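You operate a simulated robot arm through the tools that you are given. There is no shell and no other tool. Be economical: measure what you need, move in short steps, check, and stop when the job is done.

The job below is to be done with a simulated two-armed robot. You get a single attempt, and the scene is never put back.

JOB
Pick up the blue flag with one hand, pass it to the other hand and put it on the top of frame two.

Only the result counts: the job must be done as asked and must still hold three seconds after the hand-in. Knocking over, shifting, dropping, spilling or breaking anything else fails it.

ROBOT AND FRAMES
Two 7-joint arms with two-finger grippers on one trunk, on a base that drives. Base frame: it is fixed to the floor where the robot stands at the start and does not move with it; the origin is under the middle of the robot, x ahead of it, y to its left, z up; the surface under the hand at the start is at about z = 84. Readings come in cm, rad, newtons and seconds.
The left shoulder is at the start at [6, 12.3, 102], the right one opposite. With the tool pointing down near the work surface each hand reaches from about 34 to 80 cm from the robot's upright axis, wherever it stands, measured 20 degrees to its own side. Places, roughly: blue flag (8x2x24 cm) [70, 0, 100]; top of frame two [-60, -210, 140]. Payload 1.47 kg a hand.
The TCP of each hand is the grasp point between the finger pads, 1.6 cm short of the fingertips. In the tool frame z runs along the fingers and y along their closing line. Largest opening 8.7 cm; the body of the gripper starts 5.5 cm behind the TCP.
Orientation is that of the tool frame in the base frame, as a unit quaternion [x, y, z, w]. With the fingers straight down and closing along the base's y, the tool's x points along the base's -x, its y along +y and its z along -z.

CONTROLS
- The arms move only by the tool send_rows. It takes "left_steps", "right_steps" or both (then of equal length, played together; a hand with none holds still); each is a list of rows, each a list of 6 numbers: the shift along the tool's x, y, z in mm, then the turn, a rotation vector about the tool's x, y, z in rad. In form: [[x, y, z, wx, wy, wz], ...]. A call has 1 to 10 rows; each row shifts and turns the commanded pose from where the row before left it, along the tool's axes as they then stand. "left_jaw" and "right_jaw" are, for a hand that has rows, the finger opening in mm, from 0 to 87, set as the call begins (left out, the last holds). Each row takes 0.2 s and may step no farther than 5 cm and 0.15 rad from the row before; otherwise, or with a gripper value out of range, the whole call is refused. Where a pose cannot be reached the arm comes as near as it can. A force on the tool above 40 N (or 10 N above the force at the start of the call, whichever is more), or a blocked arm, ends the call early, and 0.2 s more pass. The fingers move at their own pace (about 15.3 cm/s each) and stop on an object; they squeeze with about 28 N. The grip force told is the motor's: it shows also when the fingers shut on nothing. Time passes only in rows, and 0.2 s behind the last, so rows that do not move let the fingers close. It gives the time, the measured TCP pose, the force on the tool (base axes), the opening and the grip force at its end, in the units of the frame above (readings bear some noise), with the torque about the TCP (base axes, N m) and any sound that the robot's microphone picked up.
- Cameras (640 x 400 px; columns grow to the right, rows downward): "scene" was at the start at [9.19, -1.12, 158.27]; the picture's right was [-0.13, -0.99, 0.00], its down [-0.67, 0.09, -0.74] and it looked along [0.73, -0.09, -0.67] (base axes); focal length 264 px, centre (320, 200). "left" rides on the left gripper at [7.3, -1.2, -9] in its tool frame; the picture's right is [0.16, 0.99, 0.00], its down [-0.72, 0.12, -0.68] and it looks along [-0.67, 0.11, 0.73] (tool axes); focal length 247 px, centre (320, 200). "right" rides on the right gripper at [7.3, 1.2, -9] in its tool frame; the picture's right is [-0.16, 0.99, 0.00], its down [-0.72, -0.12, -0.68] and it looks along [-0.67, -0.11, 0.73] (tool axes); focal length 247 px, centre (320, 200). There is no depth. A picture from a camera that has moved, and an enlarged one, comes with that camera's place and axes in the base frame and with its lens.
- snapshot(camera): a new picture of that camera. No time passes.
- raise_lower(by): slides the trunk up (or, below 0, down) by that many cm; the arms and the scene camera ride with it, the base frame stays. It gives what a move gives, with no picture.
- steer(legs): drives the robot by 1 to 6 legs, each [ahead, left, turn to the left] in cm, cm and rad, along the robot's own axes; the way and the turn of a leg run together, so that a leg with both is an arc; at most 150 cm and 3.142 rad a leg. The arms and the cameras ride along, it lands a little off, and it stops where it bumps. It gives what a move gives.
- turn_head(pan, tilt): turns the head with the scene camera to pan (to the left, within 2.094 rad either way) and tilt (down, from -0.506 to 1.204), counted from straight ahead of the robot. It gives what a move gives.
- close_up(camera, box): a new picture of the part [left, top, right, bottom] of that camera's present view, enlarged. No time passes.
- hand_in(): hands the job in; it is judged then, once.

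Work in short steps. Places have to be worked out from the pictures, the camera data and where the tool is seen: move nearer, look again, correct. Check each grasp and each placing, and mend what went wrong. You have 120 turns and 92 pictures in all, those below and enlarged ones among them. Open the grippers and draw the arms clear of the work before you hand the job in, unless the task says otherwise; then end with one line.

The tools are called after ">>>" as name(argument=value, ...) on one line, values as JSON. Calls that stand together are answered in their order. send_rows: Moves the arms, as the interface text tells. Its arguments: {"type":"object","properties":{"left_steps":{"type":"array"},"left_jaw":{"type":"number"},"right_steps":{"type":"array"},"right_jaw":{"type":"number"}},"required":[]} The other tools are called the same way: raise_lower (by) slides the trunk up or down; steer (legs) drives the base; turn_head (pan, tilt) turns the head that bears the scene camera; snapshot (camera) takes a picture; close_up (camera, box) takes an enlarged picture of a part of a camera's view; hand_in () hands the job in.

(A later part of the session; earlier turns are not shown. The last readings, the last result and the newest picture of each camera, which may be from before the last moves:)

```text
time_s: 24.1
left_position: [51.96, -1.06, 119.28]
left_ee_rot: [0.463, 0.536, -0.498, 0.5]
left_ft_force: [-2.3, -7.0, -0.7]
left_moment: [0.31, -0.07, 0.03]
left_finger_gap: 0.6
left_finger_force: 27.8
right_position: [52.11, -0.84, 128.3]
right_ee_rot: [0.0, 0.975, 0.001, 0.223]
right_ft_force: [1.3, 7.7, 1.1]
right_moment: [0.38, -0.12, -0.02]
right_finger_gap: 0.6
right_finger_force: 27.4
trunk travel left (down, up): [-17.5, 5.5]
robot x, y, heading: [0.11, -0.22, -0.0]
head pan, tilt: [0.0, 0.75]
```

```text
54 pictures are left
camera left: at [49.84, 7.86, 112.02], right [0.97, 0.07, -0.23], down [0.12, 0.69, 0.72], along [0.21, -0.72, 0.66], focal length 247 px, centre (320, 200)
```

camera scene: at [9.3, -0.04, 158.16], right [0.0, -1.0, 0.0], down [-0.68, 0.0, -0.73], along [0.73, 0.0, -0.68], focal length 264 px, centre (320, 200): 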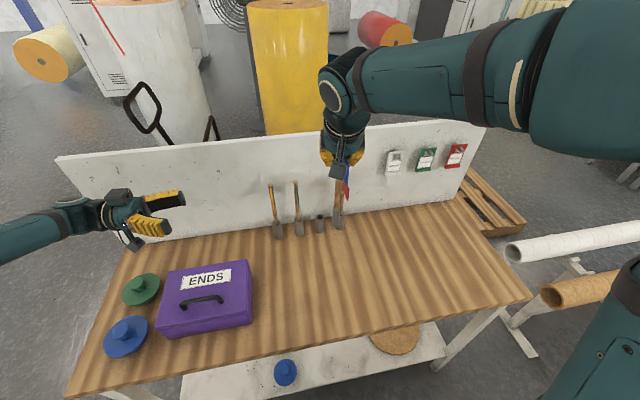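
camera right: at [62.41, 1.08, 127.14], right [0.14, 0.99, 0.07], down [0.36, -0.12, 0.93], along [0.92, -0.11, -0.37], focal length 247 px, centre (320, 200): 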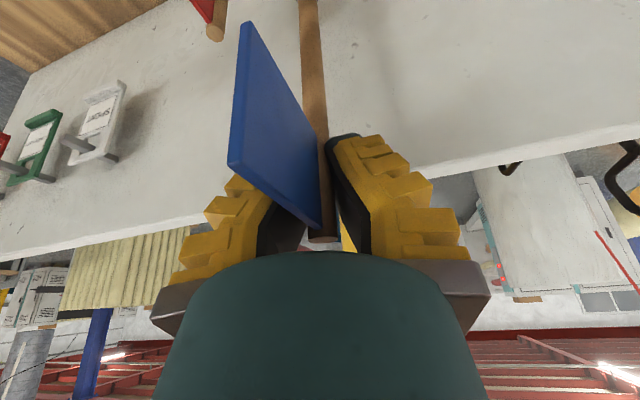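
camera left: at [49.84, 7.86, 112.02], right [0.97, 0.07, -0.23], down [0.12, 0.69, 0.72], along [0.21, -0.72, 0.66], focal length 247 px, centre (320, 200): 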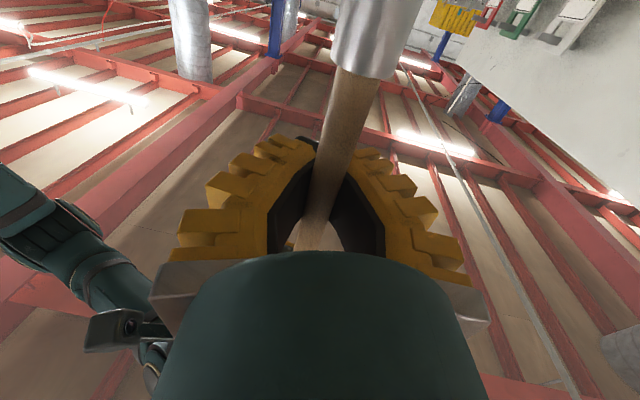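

Both hands hold the pole at 28 N. I open the right jaw and retreat along its tool axis.

>>> send_rows(right_steps=[[0, 0, 0, 0, 0, 0], [0, 0, 0, 0, 0, 0], [0, 0, 0, 0, 0, 0], [0, 0, -30, 0, 0, 0], [0, 0, -40, 0, 0, 0], [0, 0, -40, 0, 0, 0], [0, -40, 0, 0, 0, 0], [0, -40, 0, 0, 0, 0], [0, -40, 0, 0, 0, 0], [0, 0, 0, 0, 0, 0]], right_jaw=70)

>>> snapshot(camera="scene")

>>> snapshot(camera="left")

```text
time_s: 26.3
left_position: [52.07, -0.87, 119.14]
left_ee_rot: [0.464, 0.535, -0.499, 0.499]
left_ft_force: [-0.3, 0.5, 0.6]
left_moment: [-0.02, 0.0, 0.01]
left_finger_gap: 0.01
left_finger_force: 28.0
right_position: [46.92, -12.82, 138.07]
right_ee_rot: [-0.002, 0.975, 0.0, 0.222]
right_ft_force: [0.2, -0.4, 0.1]
right_moment: [-0.01, -0.04, -0.03]
right_finger_gap: 7.36
right_finger_force: 2.3
trunk travel left (down, up): [-17.5, 5.5]
robot x, y, heading: [-0.07, 0.3, 0.001]
head pan, tilt: [0.0, 0.75]
```

```text
53 pictures are left
camera scene: at [9.24, 0.06, 158.17], right [0.0, -1.0, 0.0], down [-0.68, 0.0, -0.73], along [0.73, 0.0, -0.68], focal length 264 px, centre (320, 200)
```

scene: 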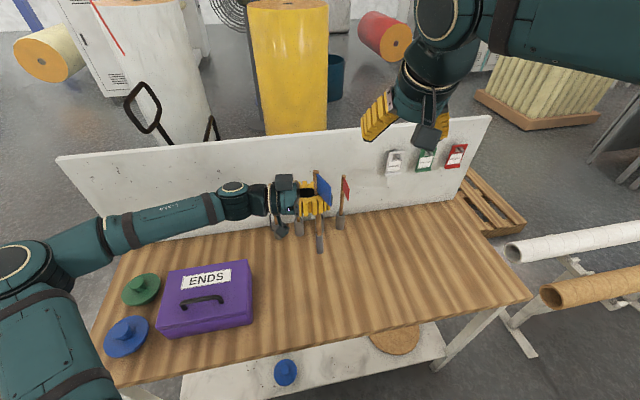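

```text
52 pictures are left
camera left: at [49.9, 7.98, 112.0], right [0.97, 0.07, -0.23], down [0.12, 0.69, 0.72], along [0.21, -0.72, 0.66], focal length 247 px, centre (320, 200)
```

left: 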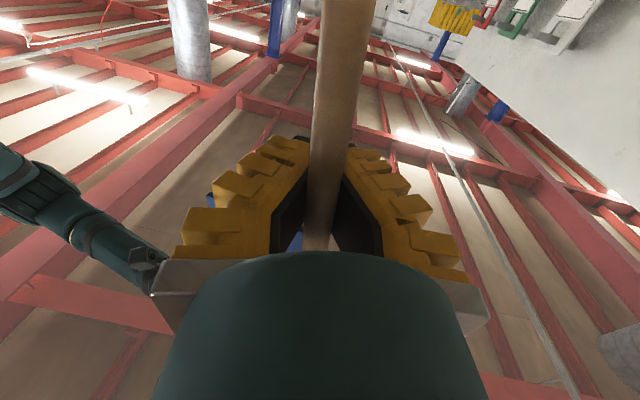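

The left gap dropped to 0.01; the pole may have shifted in the grip. I look closely before moving.

>>> close_up(camera="scene", box=[260, 160, 360, 260])

>>> close_up(camera="left", box=[230, 100, 420, 260])

>>> snapshot(camera="right")

```text
4.00 times, centred on (310, 210) of scene
camera zoom: at [9.24, 0.06, 158.17], right [0.0, -1.0, 0.0], down [-0.68, 0.0, -0.73], along [0.73, 0.0, -0.68], focal length 1056 px, centre (360, 160)
```

zoom: 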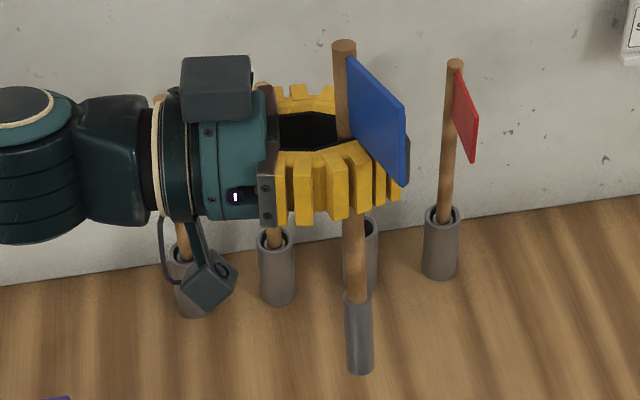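

```text
2.50 times, centred on (325, 180) of left
camera zoom: at [49.9, 7.98, 112.0], right [0.97, 0.07, -0.23], down [0.12, 0.69, 0.72], along [0.21, -0.72, 0.66], focal length 617 px, centre (308, 250)
```

zoom: 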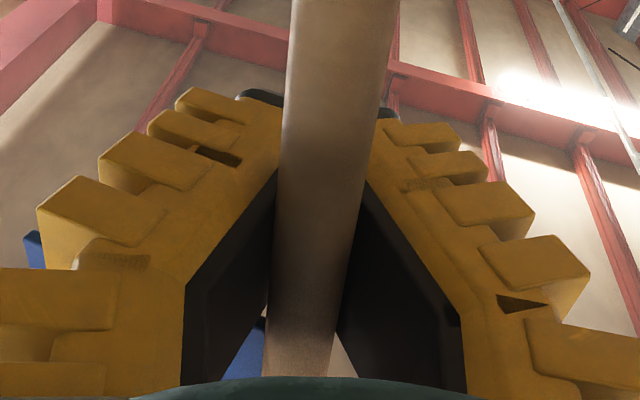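

```text
49 pictures are left
camera right: at [36.52, -11.64, 143.0], right [0.14, 0.99, 0.07], down [0.36, -0.11, 0.93], along [0.92, -0.11, -0.37], focal length 247 px, centre (320, 200)
```

right: 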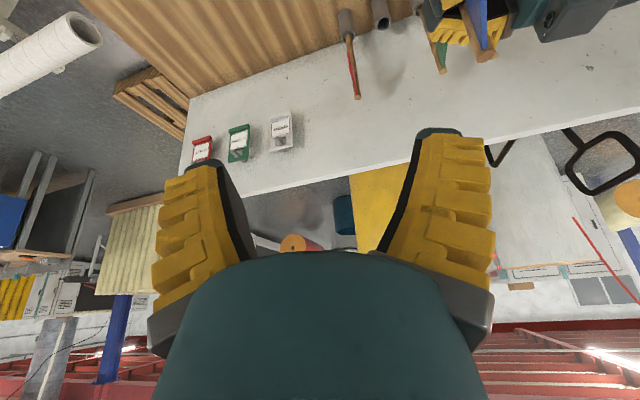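

The pole slid down and is only loosely caged: the fingertips met behind it and the cloth rests on the left finger. I'll retake the pole top with the right hand (yawed ~0.36 rad to match the cloth) and then regrasp nearer the left fingertips. First a pre-grasp above it.

>>> send_rows(right_steps=[[0, 0, 0, -0.052, 0, -0.108], [0, 0, 0, -0.052, 0, -0.108], [0, 0, 0, -0.052, 0, -0.108], [-7.6, 35.7, 27.3, 0, 0, 0], [-7.6, 35.7, 27.3, 0, 0, 0], [-7.6, 35.7, 27.3, 0, 0, 0], [0, 0, 0, 0, 0, 0]], right_jaw=45)

>>> snapshot(camera="right")

>>> close_up(camera="scene", box=[250, 110, 400, 260])

```text
time_s: 27.9
left_position: [52.12, -1.14, 119.19]
left_ee_rot: [0.464, 0.536, -0.498, 0.499]
left_ft_force: [-0.2, -0.3, -0.2]
left_moment: [-0.02, 0.01, 0.01]
left_finger_gap: 0.0
left_finger_force: 28.6
right_position: [48.52, -1.15, 131.67]
right_ee_rot: [-0.174, 0.959, 0.04, 0.22]
right_ft_force: [0.1, -0.1, -0.8]
right_moment: [0.02, -0.02, 0.04]
right_finger_gap: 5.07
right_finger_force: 4.0
trunk travel left (down, up): [-17.5, 5.5]
robot x, y, heading: [-0.54, -0.14, 0.002]
head pan, tilt: [0.0, 0.75]
```

```text
48 pictures are left
camera right: at [38.35, -3.76, 136.65], right [-0.21, 0.97, 0.07], down [0.37, 0.02, 0.93], along [0.9, 0.22, -0.37], focal length 247 px, centre (320, 200)
```

right: 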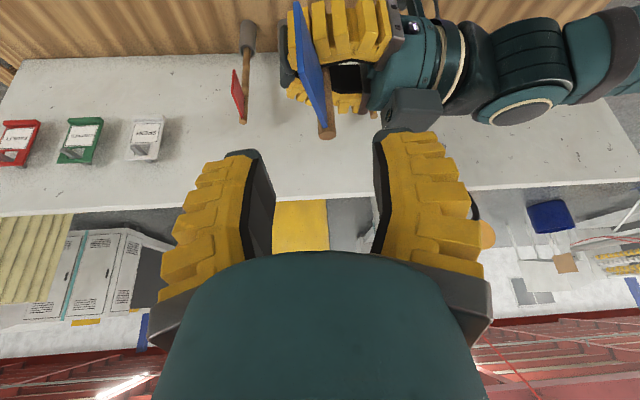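

```text
2.67 times, centred on (325, 185) of scene
camera zoom: at [9.13, -0.16, 158.18], right [0.0, -1.0, 0.0], down [-0.68, 0.0, -0.73], along [0.73, 0.0, -0.68], focal length 704 px, centre (307, 240)
```

zoom: 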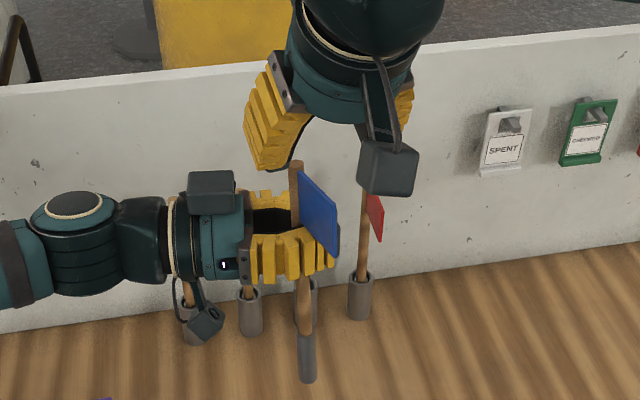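

Pole top is confirmed at (51.6, 0.3, 126.2). I narrow the right jaw to 30 mm to keep off the left hand's box and descend 8 cm along the tool.

>>> send_rows(right_steps=[[0, 0, 0, 0, 0, 0], [1, 1, 20, 0, 0, 0], [1, 1, 20, 0, 0, 0], [1, 1, 20, 0, 0, 0], [0, 0, 0, 0, 0, 0]], right_jaw=30)

>>> snapshot(camera="right")

>>> close_up(camera="scene", box=[250, 110, 400, 260])

```text
time_s: 29.1
left_position: [52.03, -1.13, 119.06]
left_ee_rot: [0.464, 0.536, -0.499, 0.499]
left_ft_force: [-0.5, -0.1, -0.5]
left_moment: [0.01, -0.02, 0.02]
left_finger_gap: 0.0
left_finger_force: 28.3
right_position: [50.87, 0.06, 126.29]
right_ee_rot: [-0.174, 0.959, 0.04, 0.22]
right_ft_force: [-0.4, 0.2, 0.4]
right_moment: [0.02, 0.02, -0.02]
right_finger_gap: 3.62
right_finger_force: 4.7
trunk travel left (down, up): [-17.5, 5.5]
robot x, y, heading: [-0.1, -0.16, -0.003]
head pan, tilt: [0.0, 0.75]
```

```text
46 pictures are left
camera right: at [40.56, -2.47, 131.16], right [-0.21, 0.97, 0.07], down [0.37, 0.02, 0.93], along [0.9, 0.22, -0.37], focal length 247 px, centre (320, 200)
```

right: 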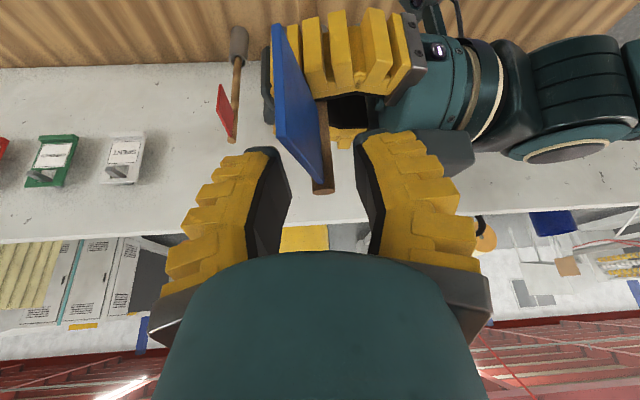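

```text
2.67 times, centred on (325, 185) of scene
camera zoom: at [9.16, -0.07, 158.18], right [0.0, -1.0, 0.0], down [-0.68, 0.0, -0.73], along [0.73, 0.0, -0.68], focal length 704 px, centre (307, 240)
```

zoom: 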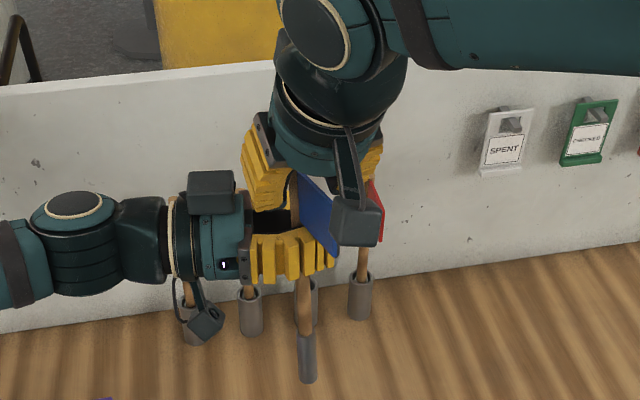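

Clear so far. I go another 1.5 cm, then close the right jaw on the pole top.

>>> send_rows(right_steps=[[0, 1, 8, 0, 0, 0], [0, 1, 8, 0, 0, 0], [0, 0, 0, 0, 0, 0]])

>>> send_rows(right_steps=[[0, 0, 0, 0, 0, 0], [0, 0, 0, 0, 0, 0], [0, 0, 0, 0, 0, 0], [0, 0, 0, 0, 0, 0]], right_jaw=0)

>>> snapshot(camera="right")

```text
time_s: 29.9
left_position: [52.08, -1.0, 119.12]
left_ee_rot: [0.463, 0.536, -0.499, 0.499]
left_ft_force: [0.0, 0.2, -0.3]
left_moment: [0.01, -0.02, -0.01]
left_finger_gap: 0.0
left_finger_force: 28.1
right_position: [51.31, 0.42, 124.86]
right_ee_rot: [-0.174, 0.959, 0.04, 0.22]
right_ft_force: [-0.1, -0.1, 0.2]
right_moment: [-0.01, -0.03, -0.03]
right_finger_gap: 3.61
right_finger_force: 4.3
trunk travel left (down, up): [-17.5, 5.5]
robot x, y, heading: [0.06, -0.23, 0.0]
head pan, tilt: [0.0, 0.75]
```

```text
time_s: 30.9
left_position: [52.09, -1.08, 119.13]
left_ee_rot: [0.463, 0.536, -0.498, 0.499]
left_ft_force: [3.3, 0.9, -7.1]
left_moment: [-0.1, -0.09, -0.06]
left_finger_gap: 0.6
left_finger_force: 28.1
right_position: [51.36, 0.49, 124.8]
right_ee_rot: [-0.175, 0.959, 0.04, 0.219]
right_ft_force: [-2.7, -0.3, 7.4]
right_moment: [-0.05, 0.13, -0.02]
right_finger_gap: 0.61
right_finger_force: 28.1
trunk travel left (down, up): [-17.5, 5.5]
robot x, y, heading: [-0.04, -0.39, -0.004]
head pan, tilt: [0.0, 0.75]
```

```text
44 pictures are left
camera right: at [41.14, -2.06, 129.77], right [-0.21, 0.97, 0.07], down [0.37, 0.02, 0.93], along [0.9, 0.22, -0.37], focal length 247 px, centre (320, 200)
```

right: 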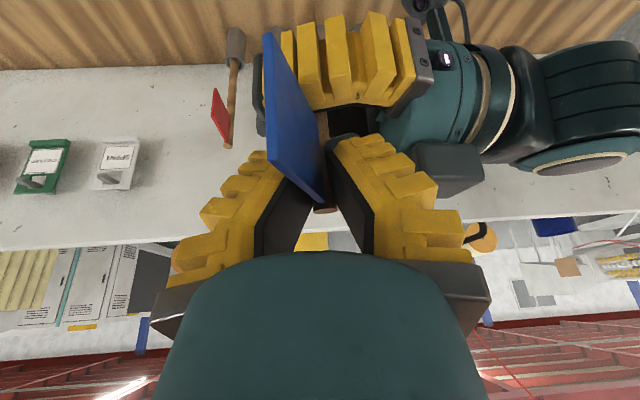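

The right hand holds the top again. I open the left jaw and back the left hand off 7 cm.

>>> send_rows(left_steps=[[0, 0, 0, 0, 0, 0], [0, 0, 0, 0, 0, 0], [0, 0, 0, 0, 0, 0], [0, 0, -35, 0, 0, 0], [0, 0, -35, 0, 0, 0], [0, 0, 0, 0, 0, 0]], left_jaw=60)

>>> snapshot(camera="left")

>>> close_up(camera="scene", box=[230, 110, 400, 280])

```text
time_s: 32.3
left_position: [51.68, 6.06, 119.15]
left_ee_rot: [0.464, 0.536, -0.498, 0.499]
left_ft_force: [-1.1, 0.8, -0.2]
left_moment: [0.03, 0.01, 0.0]
left_finger_gap: 6.45
left_finger_force: 3.6
right_position: [51.32, 0.55, 124.92]
right_ee_rot: [-0.175, 0.959, 0.04, 0.219]
right_ft_force: [1.0, -0.1, -1.5]
right_moment: [-0.01, -0.04, 0.0]
right_finger_gap: 0.59
right_finger_force: 28.0
trunk travel left (down, up): [-17.5, 5.5]
robot x, y, heading: [-0.04, 0.09, 0.001]
head pan, tilt: [0.0, 0.75]
```

```text
43 pictures are left
camera left: at [49.46, 14.97, 112.08], right [0.97, 0.07, -0.23], down [0.12, 0.69, 0.72], along [0.21, -0.72, 0.66], focal length 247 px, centre (320, 200)
```

left: 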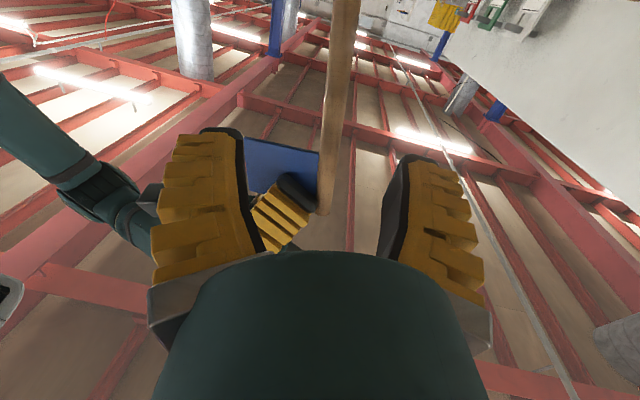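

```text
2.35 times, centred on (315, 195) of scene
camera zoom: at [9.23, -0.07, 158.17], right [0.0, -1.0, 0.0], down [-0.68, 0.0, -0.73], along [0.73, 0.0, -0.68], focal length 621 px, centre (332, 212)
```

zoom: 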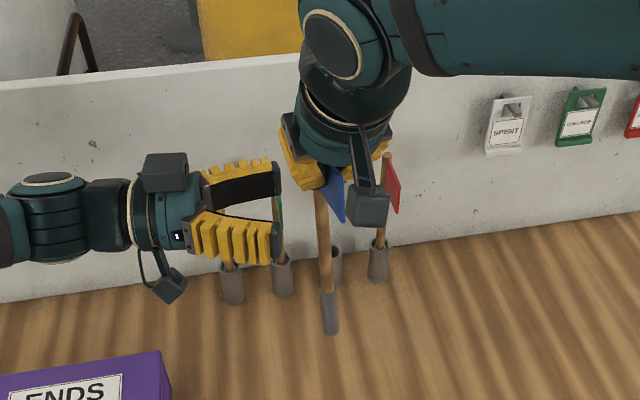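

The right hand holds the flag well. I yaw it back and straighten the pole's tilt, then check.

>>> send_rows(right_steps=[[0, 0, 0, 0.052, 0, 0.108], [0, 0, 0, 0.052, 0, 0.108], [0, 0, 0, 0.052, 0, 0.108], [0, 0, 0, 0, -0.12, 0], [0, 0, 0, 0, 0, 0]])

>>> snapshot(camera="left")

>>> close_up(camera="scene", box=[270, 150, 370, 250])

```text
time_s: 33.5
left_position: [51.75, 6.0, 119.17]
left_ee_rot: [0.464, 0.536, -0.499, 0.499]
left_ft_force: [-1.1, 0.2, -0.6]
left_moment: [0.0, -0.04, -0.05]
left_finger_gap: 6.46
left_finger_force: 3.2
right_position: [51.4, 0.55, 124.73]
right_ee_rot: [0.0, 0.96, 0.0, 0.281]
right_ft_force: [0.3, -0.5, -0.6]
right_moment: [0.01, 0.04, 0.0]
right_finger_gap: 0.59
right_finger_force: 28.5
trunk travel left (down, up): [-17.5, 5.5]
robot x, y, heading: [0.09, 0.11, 0.004]
head pan, tilt: [0.0, 0.75]
```

```text
41 pictures are left
camera left: at [49.49, 14.97, 112.05], right [0.97, 0.07, -0.23], down [0.12, 0.69, 0.72], along [0.21, -0.72, 0.66], focal length 247 px, centre (320, 200)
```

left: 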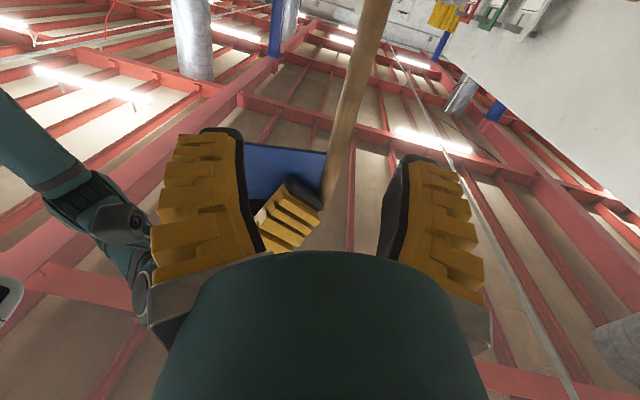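

```text
4.00 times, centred on (320, 200) of scene
camera zoom: at [9.27, -0.03, 158.17], right [0.0, -1.0, 0.0], down [-0.68, 0.0, -0.73], along [0.73, 0.0, -0.68], focal length 1056 px, centre (320, 200)
```

zoom: 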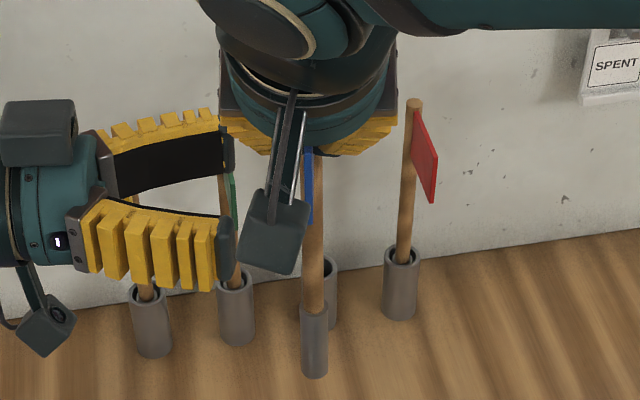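

The left camera shows the pole ~1.5 cm to +x of the left hand's axis. I advance 4.7 cm while shifting 1.5 cm, so the pole ends ~0.9 cm beyond the TCP, near the fingertips.

>>> send_rows(left_steps=[[0, 15, 0, 0, 0, 0], [0, 0, 24, 0, 0, 0], [0, 0, 23, 0, 0, 0], [0, 0, 0, 0, 0, 0]])

>>> snapshot(camera="left")

>>> close_up(camera="scene", box=[270, 150, 370, 250])

```text
time_s: 34.5
left_position: [53.37, 1.23, 119.03]
left_ee_rot: [0.465, 0.536, -0.498, 0.499]
left_ft_force: [-0.7, 1.8, -6.9]
left_moment: [0.0, -0.29, -0.09]
left_finger_gap: 6.55
left_finger_force: 3.7
right_position: [51.28, 0.53, 124.87]
right_ee_rot: [0.0, 0.959, 0.0, 0.283]
right_ft_force: [0.7, -2.0, 6.7]
right_moment: [-0.12, 0.11, 0.04]
right_finger_gap: 0.59
right_finger_force: 28.0
trunk travel left (down, up): [-17.5, 5.5]
robot x, y, heading: [-0.16, 0.1, -0.006]
head pan, tilt: [0.0, 0.75]
```

```text
39 pictures are left
camera left: at [51.18, 10.18, 111.96], right [0.97, 0.07, -0.23], down [0.12, 0.69, 0.72], along [0.21, -0.72, 0.66], focal length 247 px, centre (320, 200)
```

left: 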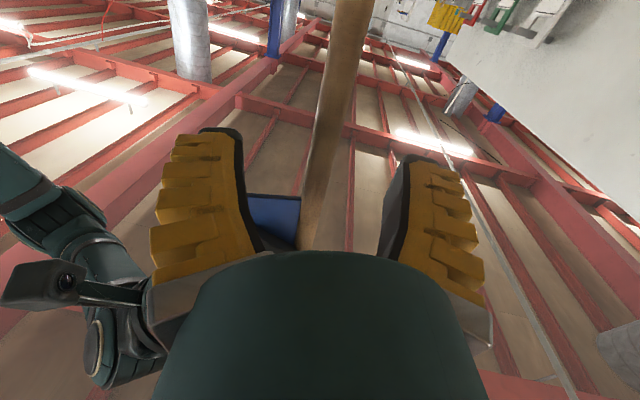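

```text
4.00 times, centred on (320, 200) of scene
camera zoom: at [9.15, -0.06, 158.18], right [0.0, -1.0, 0.0], down [-0.68, 0.0, -0.73], along [0.73, 0.0, -0.68], focal length 1056 px, centre (320, 200)
```

zoom: 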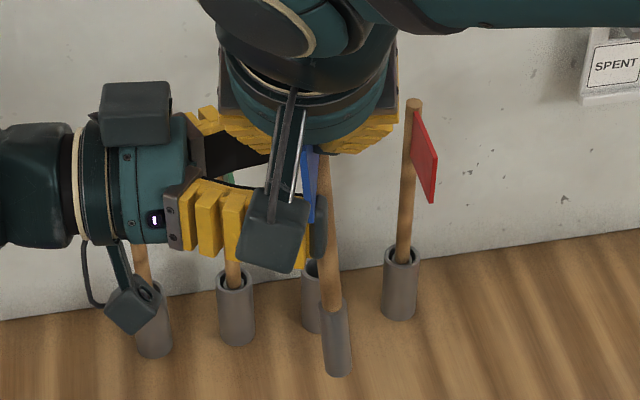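

Contact of ~7 N: the left finger is pushing up on the cloth's lower edge. I lower the left hand 2.5 cm to free it and look.

>>> send_rows(left_steps=[[12, 0, 0, 0, 0, 0], [13, 0, 0, 0, 0, 0], [0, 0, 0, 0, 0, 0]])

>>> snapshot(camera="left")

>>> close_up(camera="scene", box=[270, 150, 370, 250])

```text
time_s: 35.3
left_position: [53.12, 1.11, 116.61]
left_ee_rot: [0.464, 0.536, -0.499, 0.499]
left_ft_force: [-0.2, -0.1, 1.0]
left_moment: [-0.02, 0.01, 0.0]
left_finger_gap: 6.47
left_finger_force: 3.8
right_position: [51.31, 0.58, 124.81]
right_ee_rot: [0.0, 0.96, 0.0, 0.281]
right_ft_force: [1.0, -0.3, -0.7]
right_moment: [-0.04, -0.02, -0.02]
right_finger_gap: 0.59
right_finger_force: 28.0
trunk travel left (down, up): [-17.5, 5.5]
robot x, y, heading: [0.23, 0.14, 0.002]
head pan, tilt: [0.0, 0.75]
```

```text
37 pictures are left
camera left: at [50.99, 10.15, 109.44], right [0.97, 0.07, -0.23], down [0.12, 0.69, 0.72], along [0.21, -0.72, 0.66], focal length 247 px, centre (320, 200)
```

left: 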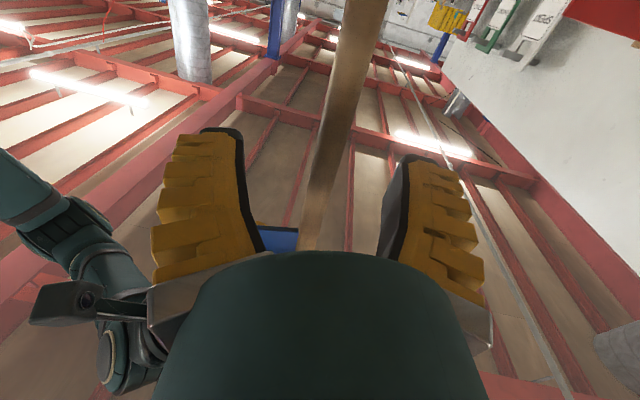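

```text
4.00 times, centred on (320, 200) of scene
camera zoom: at [9.2, -0.05, 158.17], right [0.0, -1.0, 0.0], down [-0.68, 0.0, -0.73], along [0.73, 0.0, -0.68], focal length 1056 px, centre (320, 200)
```

zoom: 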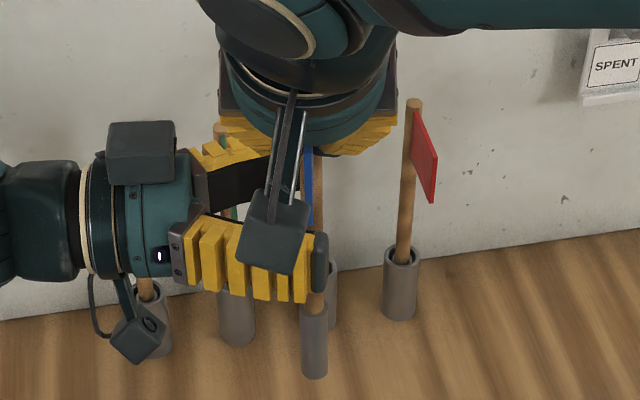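

Contact is gone and the pole is centred near the fingertips. I close the left jaw.

>>> send_rows(left_steps=[[0, 0, 0, 0, 0, 0], [0, 0, 0, 0, 0, 0], [0, 0, 0, 0, 0, 0], [0, 0, 0, 0, 0, 0]], left_jaw=0)

>>> close_up(camera="left", box=[220, 80, 420, 260])

```text
time_s: 36.3
left_position: [53.33, 1.21, 116.56]
left_ee_rot: [0.464, 0.536, -0.498, 0.499]
left_ft_force: [3.4, 6.5, -0.7]
left_moment: [-0.53, -0.31, 0.05]
left_finger_gap: 0.6
left_finger_force: 28.1
right_position: [51.37, 0.47, 124.77]
right_ee_rot: [0.0, 0.96, 0.0, 0.281]
right_ft_force: [-2.7, -6.3, -0.5]
right_moment: [0.05, 0.51, -0.16]
right_finger_gap: 0.63
right_finger_force: 28.3
trunk travel left (down, up): [-17.5, 5.5]
robot x, y, heading: [0.42, -0.14, -0.001]
head pan, tilt: [0.0, 0.75]
```

```text
2.22 times, centred on (320, 170) of left
camera zoom: at [51.03, 10.19, 109.45], right [0.97, 0.07, -0.23], down [0.12, 0.69, 0.72], along [0.21, -0.72, 0.66], focal length 549 px, centre (320, 267)
```

zoom: 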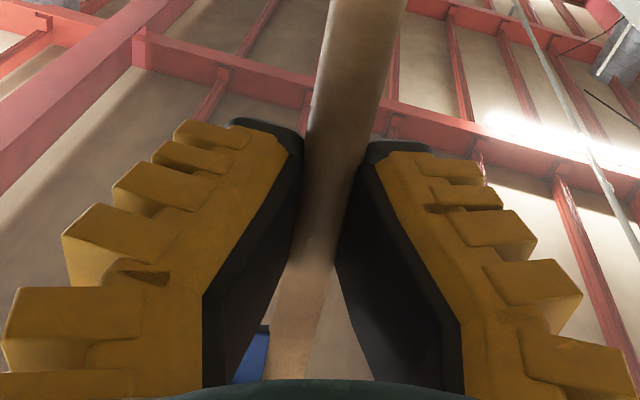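

Both hold, but there is a 6.5 N mutual push along y. I advance the left hand 3 mm to relieve it and read again.

>>> send_rows(left_steps=[[0, 0, 3, 0, 0, 0], [0, 0, 0, 0, 0, 0]])

```text
time_s: 36.9
left_position: [53.37, 1.01, 116.47]
left_ee_rot: [0.463, 0.537, -0.499, 0.499]
left_ft_force: [-0.2, 8.8, 0.0]
left_moment: [-0.71, -0.35, 0.04]
left_finger_gap: 0.61
left_finger_force: 28.4
right_position: [51.34, 0.53, 124.91]
right_ee_rot: [0.0, 0.96, 0.0, 0.281]
right_ft_force: [0.8, -9.4, 0.3]
right_moment: [0.06, 0.31, -0.19]
right_finger_gap: 0.61
right_finger_force: 27.9
trunk travel left (down, up): [-17.5, 5.5]
robot x, y, heading: [-0.04, 0.11, 0.003]
head pan, tilt: [0.0, 0.75]
```

Pushing raised the force, so the pole is firmly coupled to the left hand; I retreat about 11 mm to relieve the strain.

>>> send_rows(left_steps=[[0, 0, -5.5, 0, 0, 0], [0, 0, -5.5, 0, 0, 0], [0, 0, 0, 0, 0, 0]])

>>> close_up(camera="left", box=[220, 80, 420, 260])

```text
time_s: 37.7
left_position: [53.19, 2.14, 116.6]
left_ee_rot: [0.464, 0.536, -0.499, 0.499]
left_ft_force: [0.0, -0.4, 1.3]
left_moment: [0.0, -0.02, -0.01]
left_finger_gap: 0.0
left_finger_force: 28.0
right_position: [51.25, 0.48, 124.74]
right_ee_rot: [0.0, 0.959, 0.0, 0.283]
right_ft_force: [0.4, -0.7, -0.4]
right_moment: [-0.03, -0.03, -0.01]
right_finger_gap: 0.57
right_finger_force: 27.5
trunk travel left (down, up): [-17.5, 5.5]
robot x, y, heading: [0.08, 0.22, -0.001]
head pan, tilt: [0.0, 0.75]
```

```text
2.22 times, centred on (320, 170) of left
camera zoom: at [51.02, 11.03, 109.38], right [0.97, 0.07, -0.23], down [0.12, 0.69, 0.72], along [0.21, -0.72, 0.66], focal length 549 px, centre (320, 267)
```

zoom: 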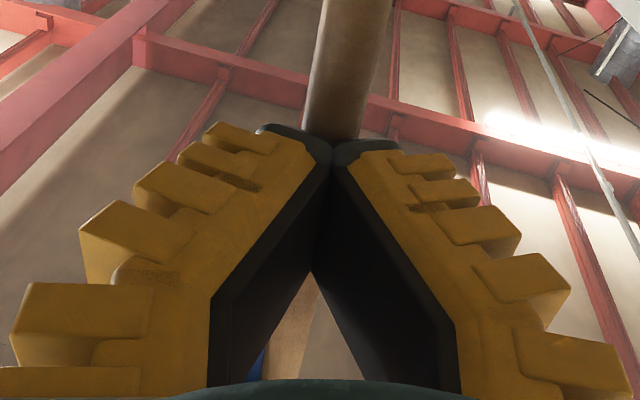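

The pole popped out past the left tips: a perpendicular pinch on these convex tips is unstable, while an oblique crossing (as the right hand has) holds. I open and back off the left hand, then tilt it 0.52 rad so it points right and upward.

>>> send_rows(left_steps=[[0, 0, -40, 0, 0, 0], [0, 0, -20, 0, 0, 0], [0, 0, 0, 0, -0.13, 0], [0, 0, 0, 0, -0.13, 0], [0, 0, 0, 0, -0.13, 0], [0, 0, 0, 0, -0.13, 0], [0, 0, 0, 0, 0, 0]], left_jaw=50)

>>> snapshot(camera="left")

>>> close_up(camera="scene", box=[230, 110, 400, 280])

```text
time_s: 39.3
left_position: [52.71, 8.16, 116.56]
left_ee_rot: [0.32, 0.388, -0.602, 0.62]
left_ft_force: [0.8, 0.3, 0.5]
left_moment: [0.01, 0.0, 0.01]
left_finger_gap: 5.54
left_finger_force: 4.1
right_position: [51.23, 0.45, 124.87]
right_ee_rot: [-0.001, 0.96, 0.001, 0.281]
right_ft_force: [-0.4, 0.2, -0.8]
right_moment: [-0.01, -0.01, 0.02]
right_finger_gap: 0.58
right_finger_force: 28.1
trunk travel left (down, up): [-17.5, 5.5]
robot x, y, heading: [0.08, 0.3, 0.001]
head pan, tilt: [0.0, 0.75]
```

```text
33 pictures are left
camera left: at [50.7, 12.22, 105.91], right [0.98, -0.01, -0.21], down [0.07, 0.96, 0.28], along [0.2, -0.29, 0.94], focal length 247 px, centre (320, 200)
```

left: 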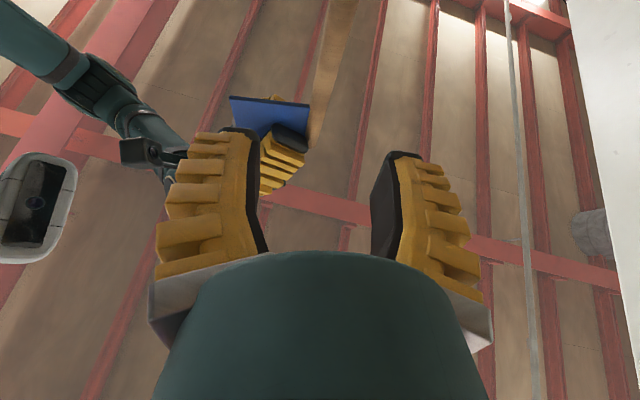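

```text
2.35 times, centred on (315, 195) of scene
camera zoom: at [9.19, -0.05, 158.18], right [0.0, -1.0, 0.0], down [-0.68, 0.0, -0.73], along [0.73, 0.0, -0.68], focal length 621 px, centre (332, 212)
```

zoom: 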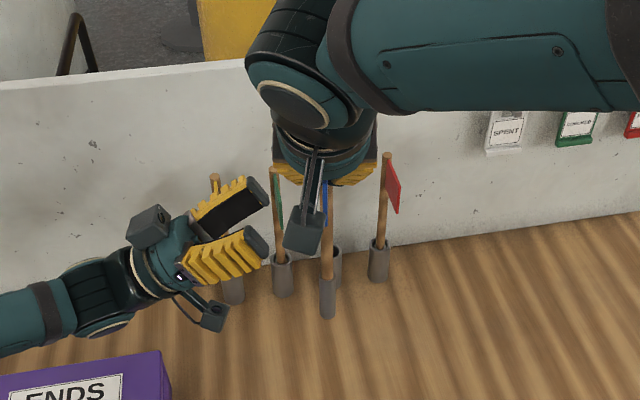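

The pole is at about (53.5, 0.4). I slide the left hand down-right and advance it to straddle the pole just under the cloth.

>>> send_rows(left_steps=[[22.5, 1.7, 0, 0, 0, 0], [22.5, 1.7, 0, 0, 0, 0], [0, 0, 20, 0, 0, 0], [0, 0, 20, 0, 0, 0], [0, 0, 19, 0, 0, 0], [0, 0, 0, 0, 0, 0]])

>>> snapshot(camera="left")

>>> close_up(camera="scene", box=[260, 140, 370, 250])

```text
time_s: 40.7
left_position: [53.51, 0.79, 115.56]
left_ee_rot: [0.32, 0.389, -0.602, 0.62]
left_ft_force: [1.2, 0.2, 0.5]
left_moment: [-0.02, -0.04, 0.0]
left_finger_gap: 5.54
left_finger_force: 4.0
right_position: [51.31, 0.6, 124.81]
right_ee_rot: [-0.001, 0.959, 0.001, 0.282]
right_ft_force: [0.3, 0.3, -0.3]
right_moment: [-0.02, 0.0, 0.03]
right_finger_gap: 0.6
right_finger_force: 28.0
trunk travel left (down, up): [-17.5, 5.5]
robot x, y, heading: [-0.11, 0.09, -0.005]
head pan, tilt: [0.0, 0.75]
```

```text
31 pictures are left
camera left: at [51.41, 4.99, 104.92], right [0.98, -0.01, -0.21], down [0.07, 0.96, 0.29], along [0.2, -0.29, 0.94], focal length 247 px, centre (320, 200)
```

left: 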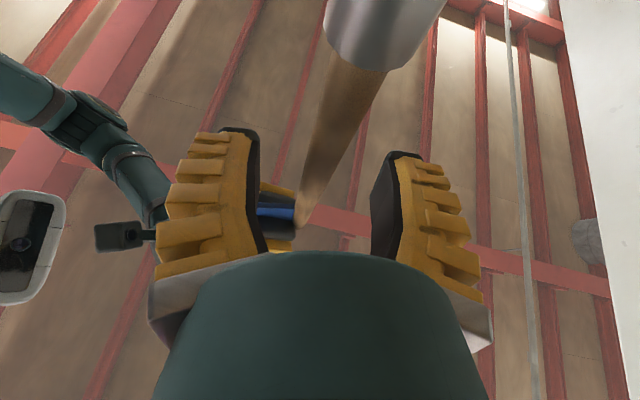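

```text
3.64 times, centred on (315, 195) of scene
camera zoom: at [9.2, -0.04, 158.17], right [0.0, -1.0, 0.0], down [-0.68, 0.0, -0.73], along [0.73, 0.0, -0.68], focal length 960 px, centre (338, 218)
```

zoom: 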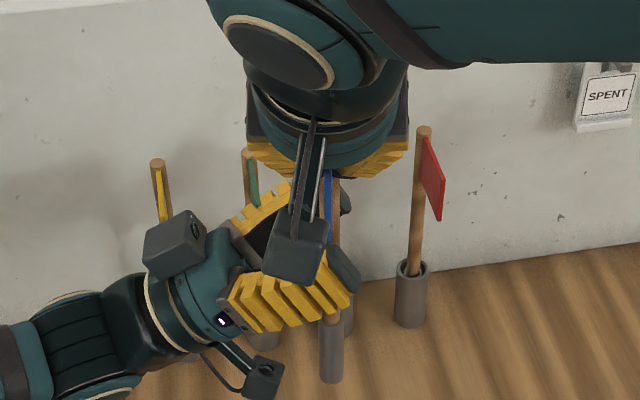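

Pole centred obliquely between the pads, no contact. I close the left jaw.

>>> send_rows(left_steps=[[0, 0, 0, 0, 0, 0], [0, 0, 0, 0, 0, 0], [0, 0, 0, 0, 0, 0], [0, 0, 0, 0, 0, 0]], left_jaw=0)

>>> close_up(camera="left", box=[220, 80, 420, 260])

```text
time_s: 41.7
left_position: [53.56, 0.86, 115.48]
left_ee_rot: [0.32, 0.389, -0.602, 0.62]
left_ft_force: [-8.4, 4.2, -2.1]
left_moment: [-0.43, -0.2, 0.01]
left_finger_gap: 0.58
left_finger_force: 28.0
right_position: [51.38, 0.56, 124.77]
right_ee_rot: [0.0, 0.96, 0.0, 0.281]
right_ft_force: [9.6, -3.1, 2.1]
right_moment: [0.04, -0.66, -0.09]
right_finger_gap: 0.59
right_finger_force: 28.7
trunk travel left (down, up): [-17.5, 5.5]
robot x, y, heading: [0.38, 0.08, 0.005]
head pan, tilt: [0.0, 0.75]
```

```text
2.22 times, centred on (320, 170) of left
camera zoom: at [51.41, 5.0, 104.92], right [0.98, -0.01, -0.21], down [0.07, 0.96, 0.29], along [0.2, -0.29, 0.94], focal length 549 px, centre (320, 267)
```

zoom: 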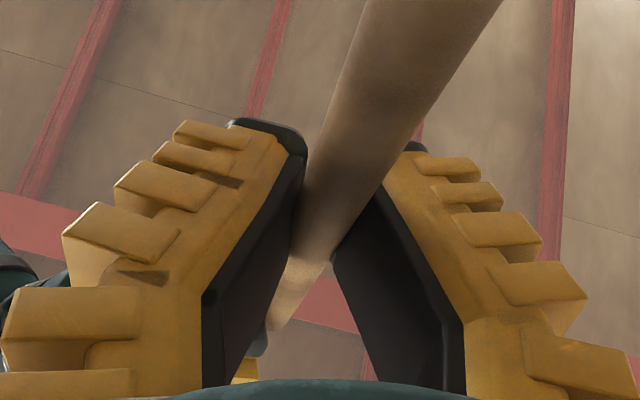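

The grip centred the pole with an 8 N side force in x. I ease the left hand 5 mm toward -x to relieve it.

>>> send_rows(left_steps=[[0, -3, 0, 0, 0, 0], [0, -3, 0, 0, 0, 0], [0, 0, 0, 0, 0, 0]])

```text
time_s: 42.5
left_position: [53.07, 0.74, 115.55]
left_ee_rot: [0.32, 0.39, -0.6, 0.62]
left_ft_force: [8.2, 5.4, -1.4]
left_moment: [-0.56, 0.1, 0.07]
left_finger_gap: 0.61
left_finger_force: 28.0
right_position: [51.17, 0.6, 124.71]
right_ee_rot: [0.0, 0.96, 0.0, 0.28]
right_ft_force: [-7.2, -4.8, 0.6]
right_moment: [0.02, 0.71, -0.15]
right_finger_gap: 0.58
right_finger_force: 27.9
trunk travel left (down, up): [-17.5, 5.5]
robot x, y, heading: [0.25, -0.08, -0.001]
head pan, tilt: [0.0, 0.75]
```

Overshot slightly: I go back 3 mm in x and ease 3 mm in +y.

>>> send_rows(left_steps=[[0, 3, 0, 0, 0, 0], [-1.5, 0, -2.6, 0, 0, 0], [0, 0, 0, 0, 0, 0]])

```text
time_s: 43.3
left_position: [53.25, 1.07, 115.52]
left_ee_rot: [0.321, 0.39, -0.601, 0.619]
left_ft_force: [-3.7, -2.3, -4.3]
left_moment: [0.25, -0.07, 0.0]
left_finger_gap: 0.61
left_finger_force: 28.4
right_position: [51.29, 0.58, 124.93]
right_ee_rot: [-0.001, 0.959, 0.002, 0.282]
right_ft_force: [4.0, 2.5, 3.7]
right_moment: [-0.02, -0.36, 0.04]
right_finger_gap: 0.6
right_finger_force: 27.6
trunk travel left (down, up): [-17.5, 5.5]
robot x, y, heading: [0.01, -0.22, -0.005]
head pan, tilt: [0.0, 0.75]
```

Strain is small and the left grip follows the pole elastically. I open the right jaw just slightly as a caged test.

>>> send_rows(right_steps=[[0, 0, 0, 0, 0, 0], [0, 0, 0, 0, 0, 0], [0, 0, 0, 0, 0, 0], [0, 0, 0, 0, 0, 0]], right_jaw=20)

>>> close_up(camera="left", box=[220, 80, 420, 260])

```text
time_s: 44.3
left_position: [53.32, 1.13, 115.58]
left_ee_rot: [0.32, 0.39, -0.601, 0.62]
left_ft_force: [-0.1, -0.1, -0.1]
left_moment: [-0.02, 0.01, -0.01]
left_finger_gap: 0.61
left_finger_force: 28.1
right_position: [51.23, 0.57, 124.85]
right_ee_rot: [0.0, 0.96, 0.0, 0.28]
right_ft_force: [1.4, -0.4, -0.8]
right_moment: [-0.01, 0.04, 0.0]
right_finger_gap: 2.64
right_finger_force: 4.7
trunk travel left (down, up): [-17.5, 5.5]
robot x, y, heading: [0.26, -0.36, -0.004]
head pan, tilt: [0.0, 0.75]
```

```text
2.22 times, centred on (320, 170) of left
camera zoom: at [51.16, 5.22, 104.97], right [0.98, -0.01, -0.21], down [0.07, 0.96, 0.29], along [0.2, -0.29, 0.94], focal length 549 px, centre (320, 267)
```

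zoom: 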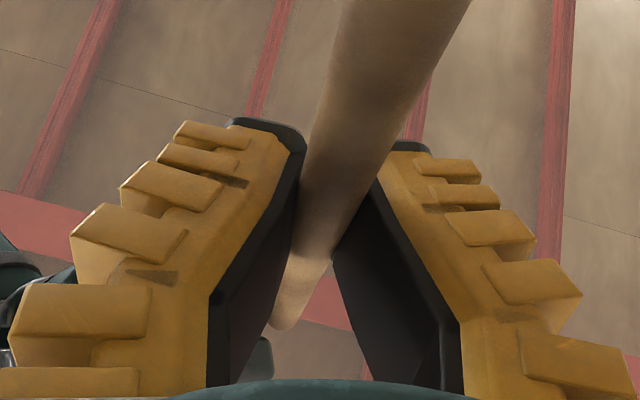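

The left hand holds the flag alone (gap 0.61, no load). I open the right jaw fully and withdraw it up and away to the right.

>>> send_rows(right_steps=[[0, 0, 0, 0, 0, 0], [0, 0, -30, 0, 0, 0], [0, 0, -40, 0, 0, 0], [0, 0, -40, 0, 0, 0], [0, -45, 0, 0, 0, 0], [0, -45, 0, 0, 0, 0], [0, -45, 0, 0, 0, 0], [0, -45, 0, 0, 0, 0], [0, 0, 0, 0, 0, 0]], right_jaw=60)

>>> snapshot(camera="scene")

```text
time_s: 46.3
left_position: [53.42, 1.2, 115.55]
left_ee_rot: [0.32, 0.389, -0.601, 0.62]
left_ft_force: [-1.0, 0.0, -0.4]
left_moment: [0.0, -0.01, -0.01]
left_finger_gap: 0.62
left_finger_force: 28.3
right_position: [45.31, -17.49, 134.02]
right_ee_rot: [-0.001, 0.96, 0.001, 0.28]
right_ft_force: [-0.6, 0.6, 0.1]
right_moment: [0.02, 0.01, -0.01]
right_finger_gap: 6.46
right_finger_force: 2.7
trunk travel left (down, up): [-17.5, 5.5]
robot x, y, heading: [-0.09, -0.07, -0.002]
head pan, tilt: [0.0, 0.75]
```

```text
27 pictures are left
camera scene: at [9.25, 0.02, 158.17], right [0.0, -1.0, 0.0], down [-0.68, 0.0, -0.73], along [0.73, 0.0, -0.68], focal length 264 px, centre (320, 200)
```

scene: 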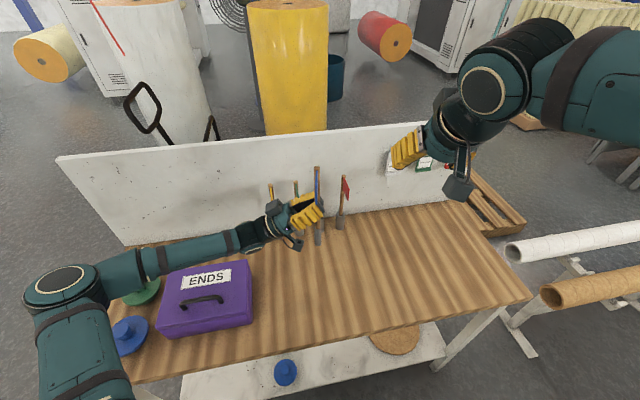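

The handover is done. Now I swing the left hand to point forward again while lifting it, away from the other flags.

>>> send_rows(left_steps=[[-15, 0, 0, 0, 0, 0], [-15, 0, 0, 0, 0, 0], [-15, 0, 0, 0, 0.13, 0], [-15, 0, 0, 0, 0.13, 0], [-10, 0, 0, 0, 0.13, 0], [-10, 0, 0, 0, 0.13, 0], [0, 0, -20, 0, 0, 0], [0, 0, -20, 0, 0, 0], [0, 0, 0, 0, 0, 0]])

>>> send_rows(left_steps=[[0, 0, 0, -0.15, 0, 0], [0, 0, 0, -0.15, 0, 0], [0, 0, 0, -0.15, 0, 0], [0, 0, 0, -0.15, 0, 0], [0, 0, 0, -0.15, 0, 0], [0, 0, 0, -0.15, 0, 0], [0, 0, 0, -0.15, 0, 0], [0, 0, 0, -0.15, 0, 0], [0, 0, 0, -0.15, 0, 0], [0, 0, 0, -0.15, 0, 0]])

>>> snapshot(camera="scene")

```text
time_s: 48.3
left_position: [53.53, 8.51, 122.95]
left_ee_rot: [0.464, 0.536, -0.499, 0.498]
left_ft_force: [0.2, 0.1, -0.8]
left_moment: [0.02, -0.02, 0.01]
left_finger_gap: 0.6
left_finger_force: 28.0
right_position: [45.36, -17.55, 134.07]
right_ee_rot: [0.0, 0.96, 0.0, 0.281]
right_ft_force: [0.0, 0.0, 0.0]
right_moment: [-0.01, -0.02, -0.02]
right_finger_gap: 6.45
right_finger_force: 3.5
trunk travel left (down, up): [-17.5, 5.5]
robot x, y, heading: [0.07, 0.05, 0.002]
head pan, tilt: [0.0, 0.75]
```

```text
time_s: 50.5
left_position: [52.85, 11.55, 123.17]
left_ee_rot: [-0.002, 0.732, 0.001, 0.682]
left_ft_force: [-0.1, 0.2, -0.1]
left_moment: [0.0, 0.01, -0.05]
left_finger_gap: 0.61
left_finger_force: 28.0
left hand out of reach, approached as far as the arm can: row 9, 10
right_position: [45.29, -17.45, 133.97]
right_ee_rot: [0.0, 0.96, 0.0, 0.281]
right_ft_force: [-0.8, -0.3, -0.2]
right_moment: [0.0, 0.01, -0.02]
right_finger_gap: 6.49
right_finger_force: 3.1
trunk travel left (down, up): [-17.5, 5.5]
robot x, y, heading: [0.54, -0.04, 0.001]
head pan, tilt: [0.0, 0.75]
```

```text
26 pictures are left
camera scene: at [9.15, 0.02, 158.18], right [0.0, -1.0, 0.0], down [-0.68, 0.0, -0.73], along [0.73, 0.0, -0.68], focal length 264 px, centre (320, 200)
```

scene: 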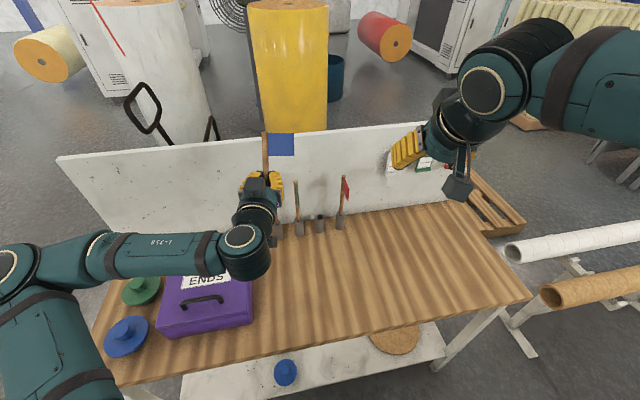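

The left hand points forward with the flag upright. I raise the trunk, then pitch the hand down so the pole becomes level, lifting at the same time.

>>> raise_lower(by=5.4)

>>> send_rows(left_steps=[[-30, 0, -20, 0, 0, 0], [-30, 0, -20, 0, 0, 0], [-30, 0, -20, 0, 0, 0], [-30, 0, -20, 0, 0.15, 0], [-30, 0, 0, 0, 0.15, 0], [-30, 0, 0, 0, 0.15, 0], [0, 0, 0, 0, 0.15, 0], [0, 0, 0, 0, 0.15, 0], [0, 0, 0, 0, 0.15, 0], [0, 0, 0, 0, 0.15, 0]])

>>> snapshot(camera="scene")

```text
time_s: 51.5
left_position: [52.98, 11.41, 128.49]
left_ee_rot: [0.001, 0.733, -0.001, 0.681]
left_ft_force: [0.2, -0.5, 0.3]
left_moment: [0.01, -0.03, 0.03]
left_finger_gap: 0.58
left_finger_force: 27.5
right_position: [45.24, -17.56, 139.42]
right_ee_rot: [0.0, 0.96, 0.0, 0.281]
right_ft_force: [-0.3, -0.4, -0.3]
right_moment: [0.0, 0.0, 0.01]
right_finger_gap: 6.44
right_finger_force: 3.7
trunk travel left (down, up): [-22.9, 0.1]
robot x, y, heading: [-0.27, 0.25, 0.004]
head pan, tilt: [0.0, 0.75]
```

```text
time_s: 53.7
left_position: [47.69, 11.47, 146.8]
left_ee_rot: [0.001, 0.975, -0.001, 0.222]
left_ft_force: [-0.3, 0.3, 0.3]
left_moment: [-0.04, -0.01, -0.01]
left_finger_gap: 0.62
left_finger_force: 27.5
right_position: [45.39, -17.56, 139.35]
right_ee_rot: [0.0, 0.96, 0.0, 0.281]
right_ft_force: [0.6, -0.3, 0.0]
right_moment: [0.01, 0.01, 0.01]
right_finger_gap: 6.46
right_finger_force: 3.4
trunk travel left (down, up): [-22.9, 0.1]
robot x, y, heading: [0.15, 0.11, 0.0]
head pan, tilt: [0.0, 0.75]
```

```text
25 pictures are left
camera scene: at [9.3, -0.12, 163.57], right [0.0, -1.0, 0.0], down [-0.68, 0.0, -0.73], along [0.73, 0.0, -0.68], focal length 264 px, centre (320, 200)
```

scene: 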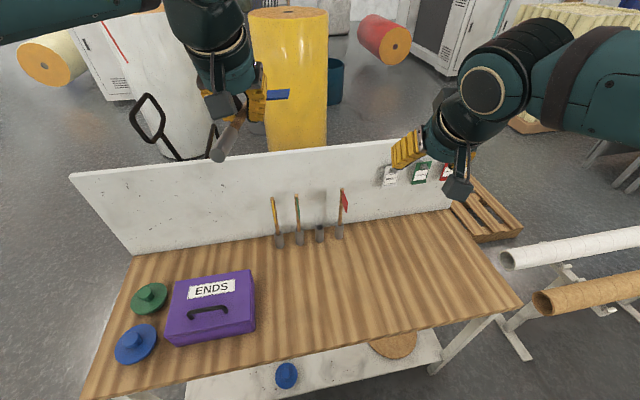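

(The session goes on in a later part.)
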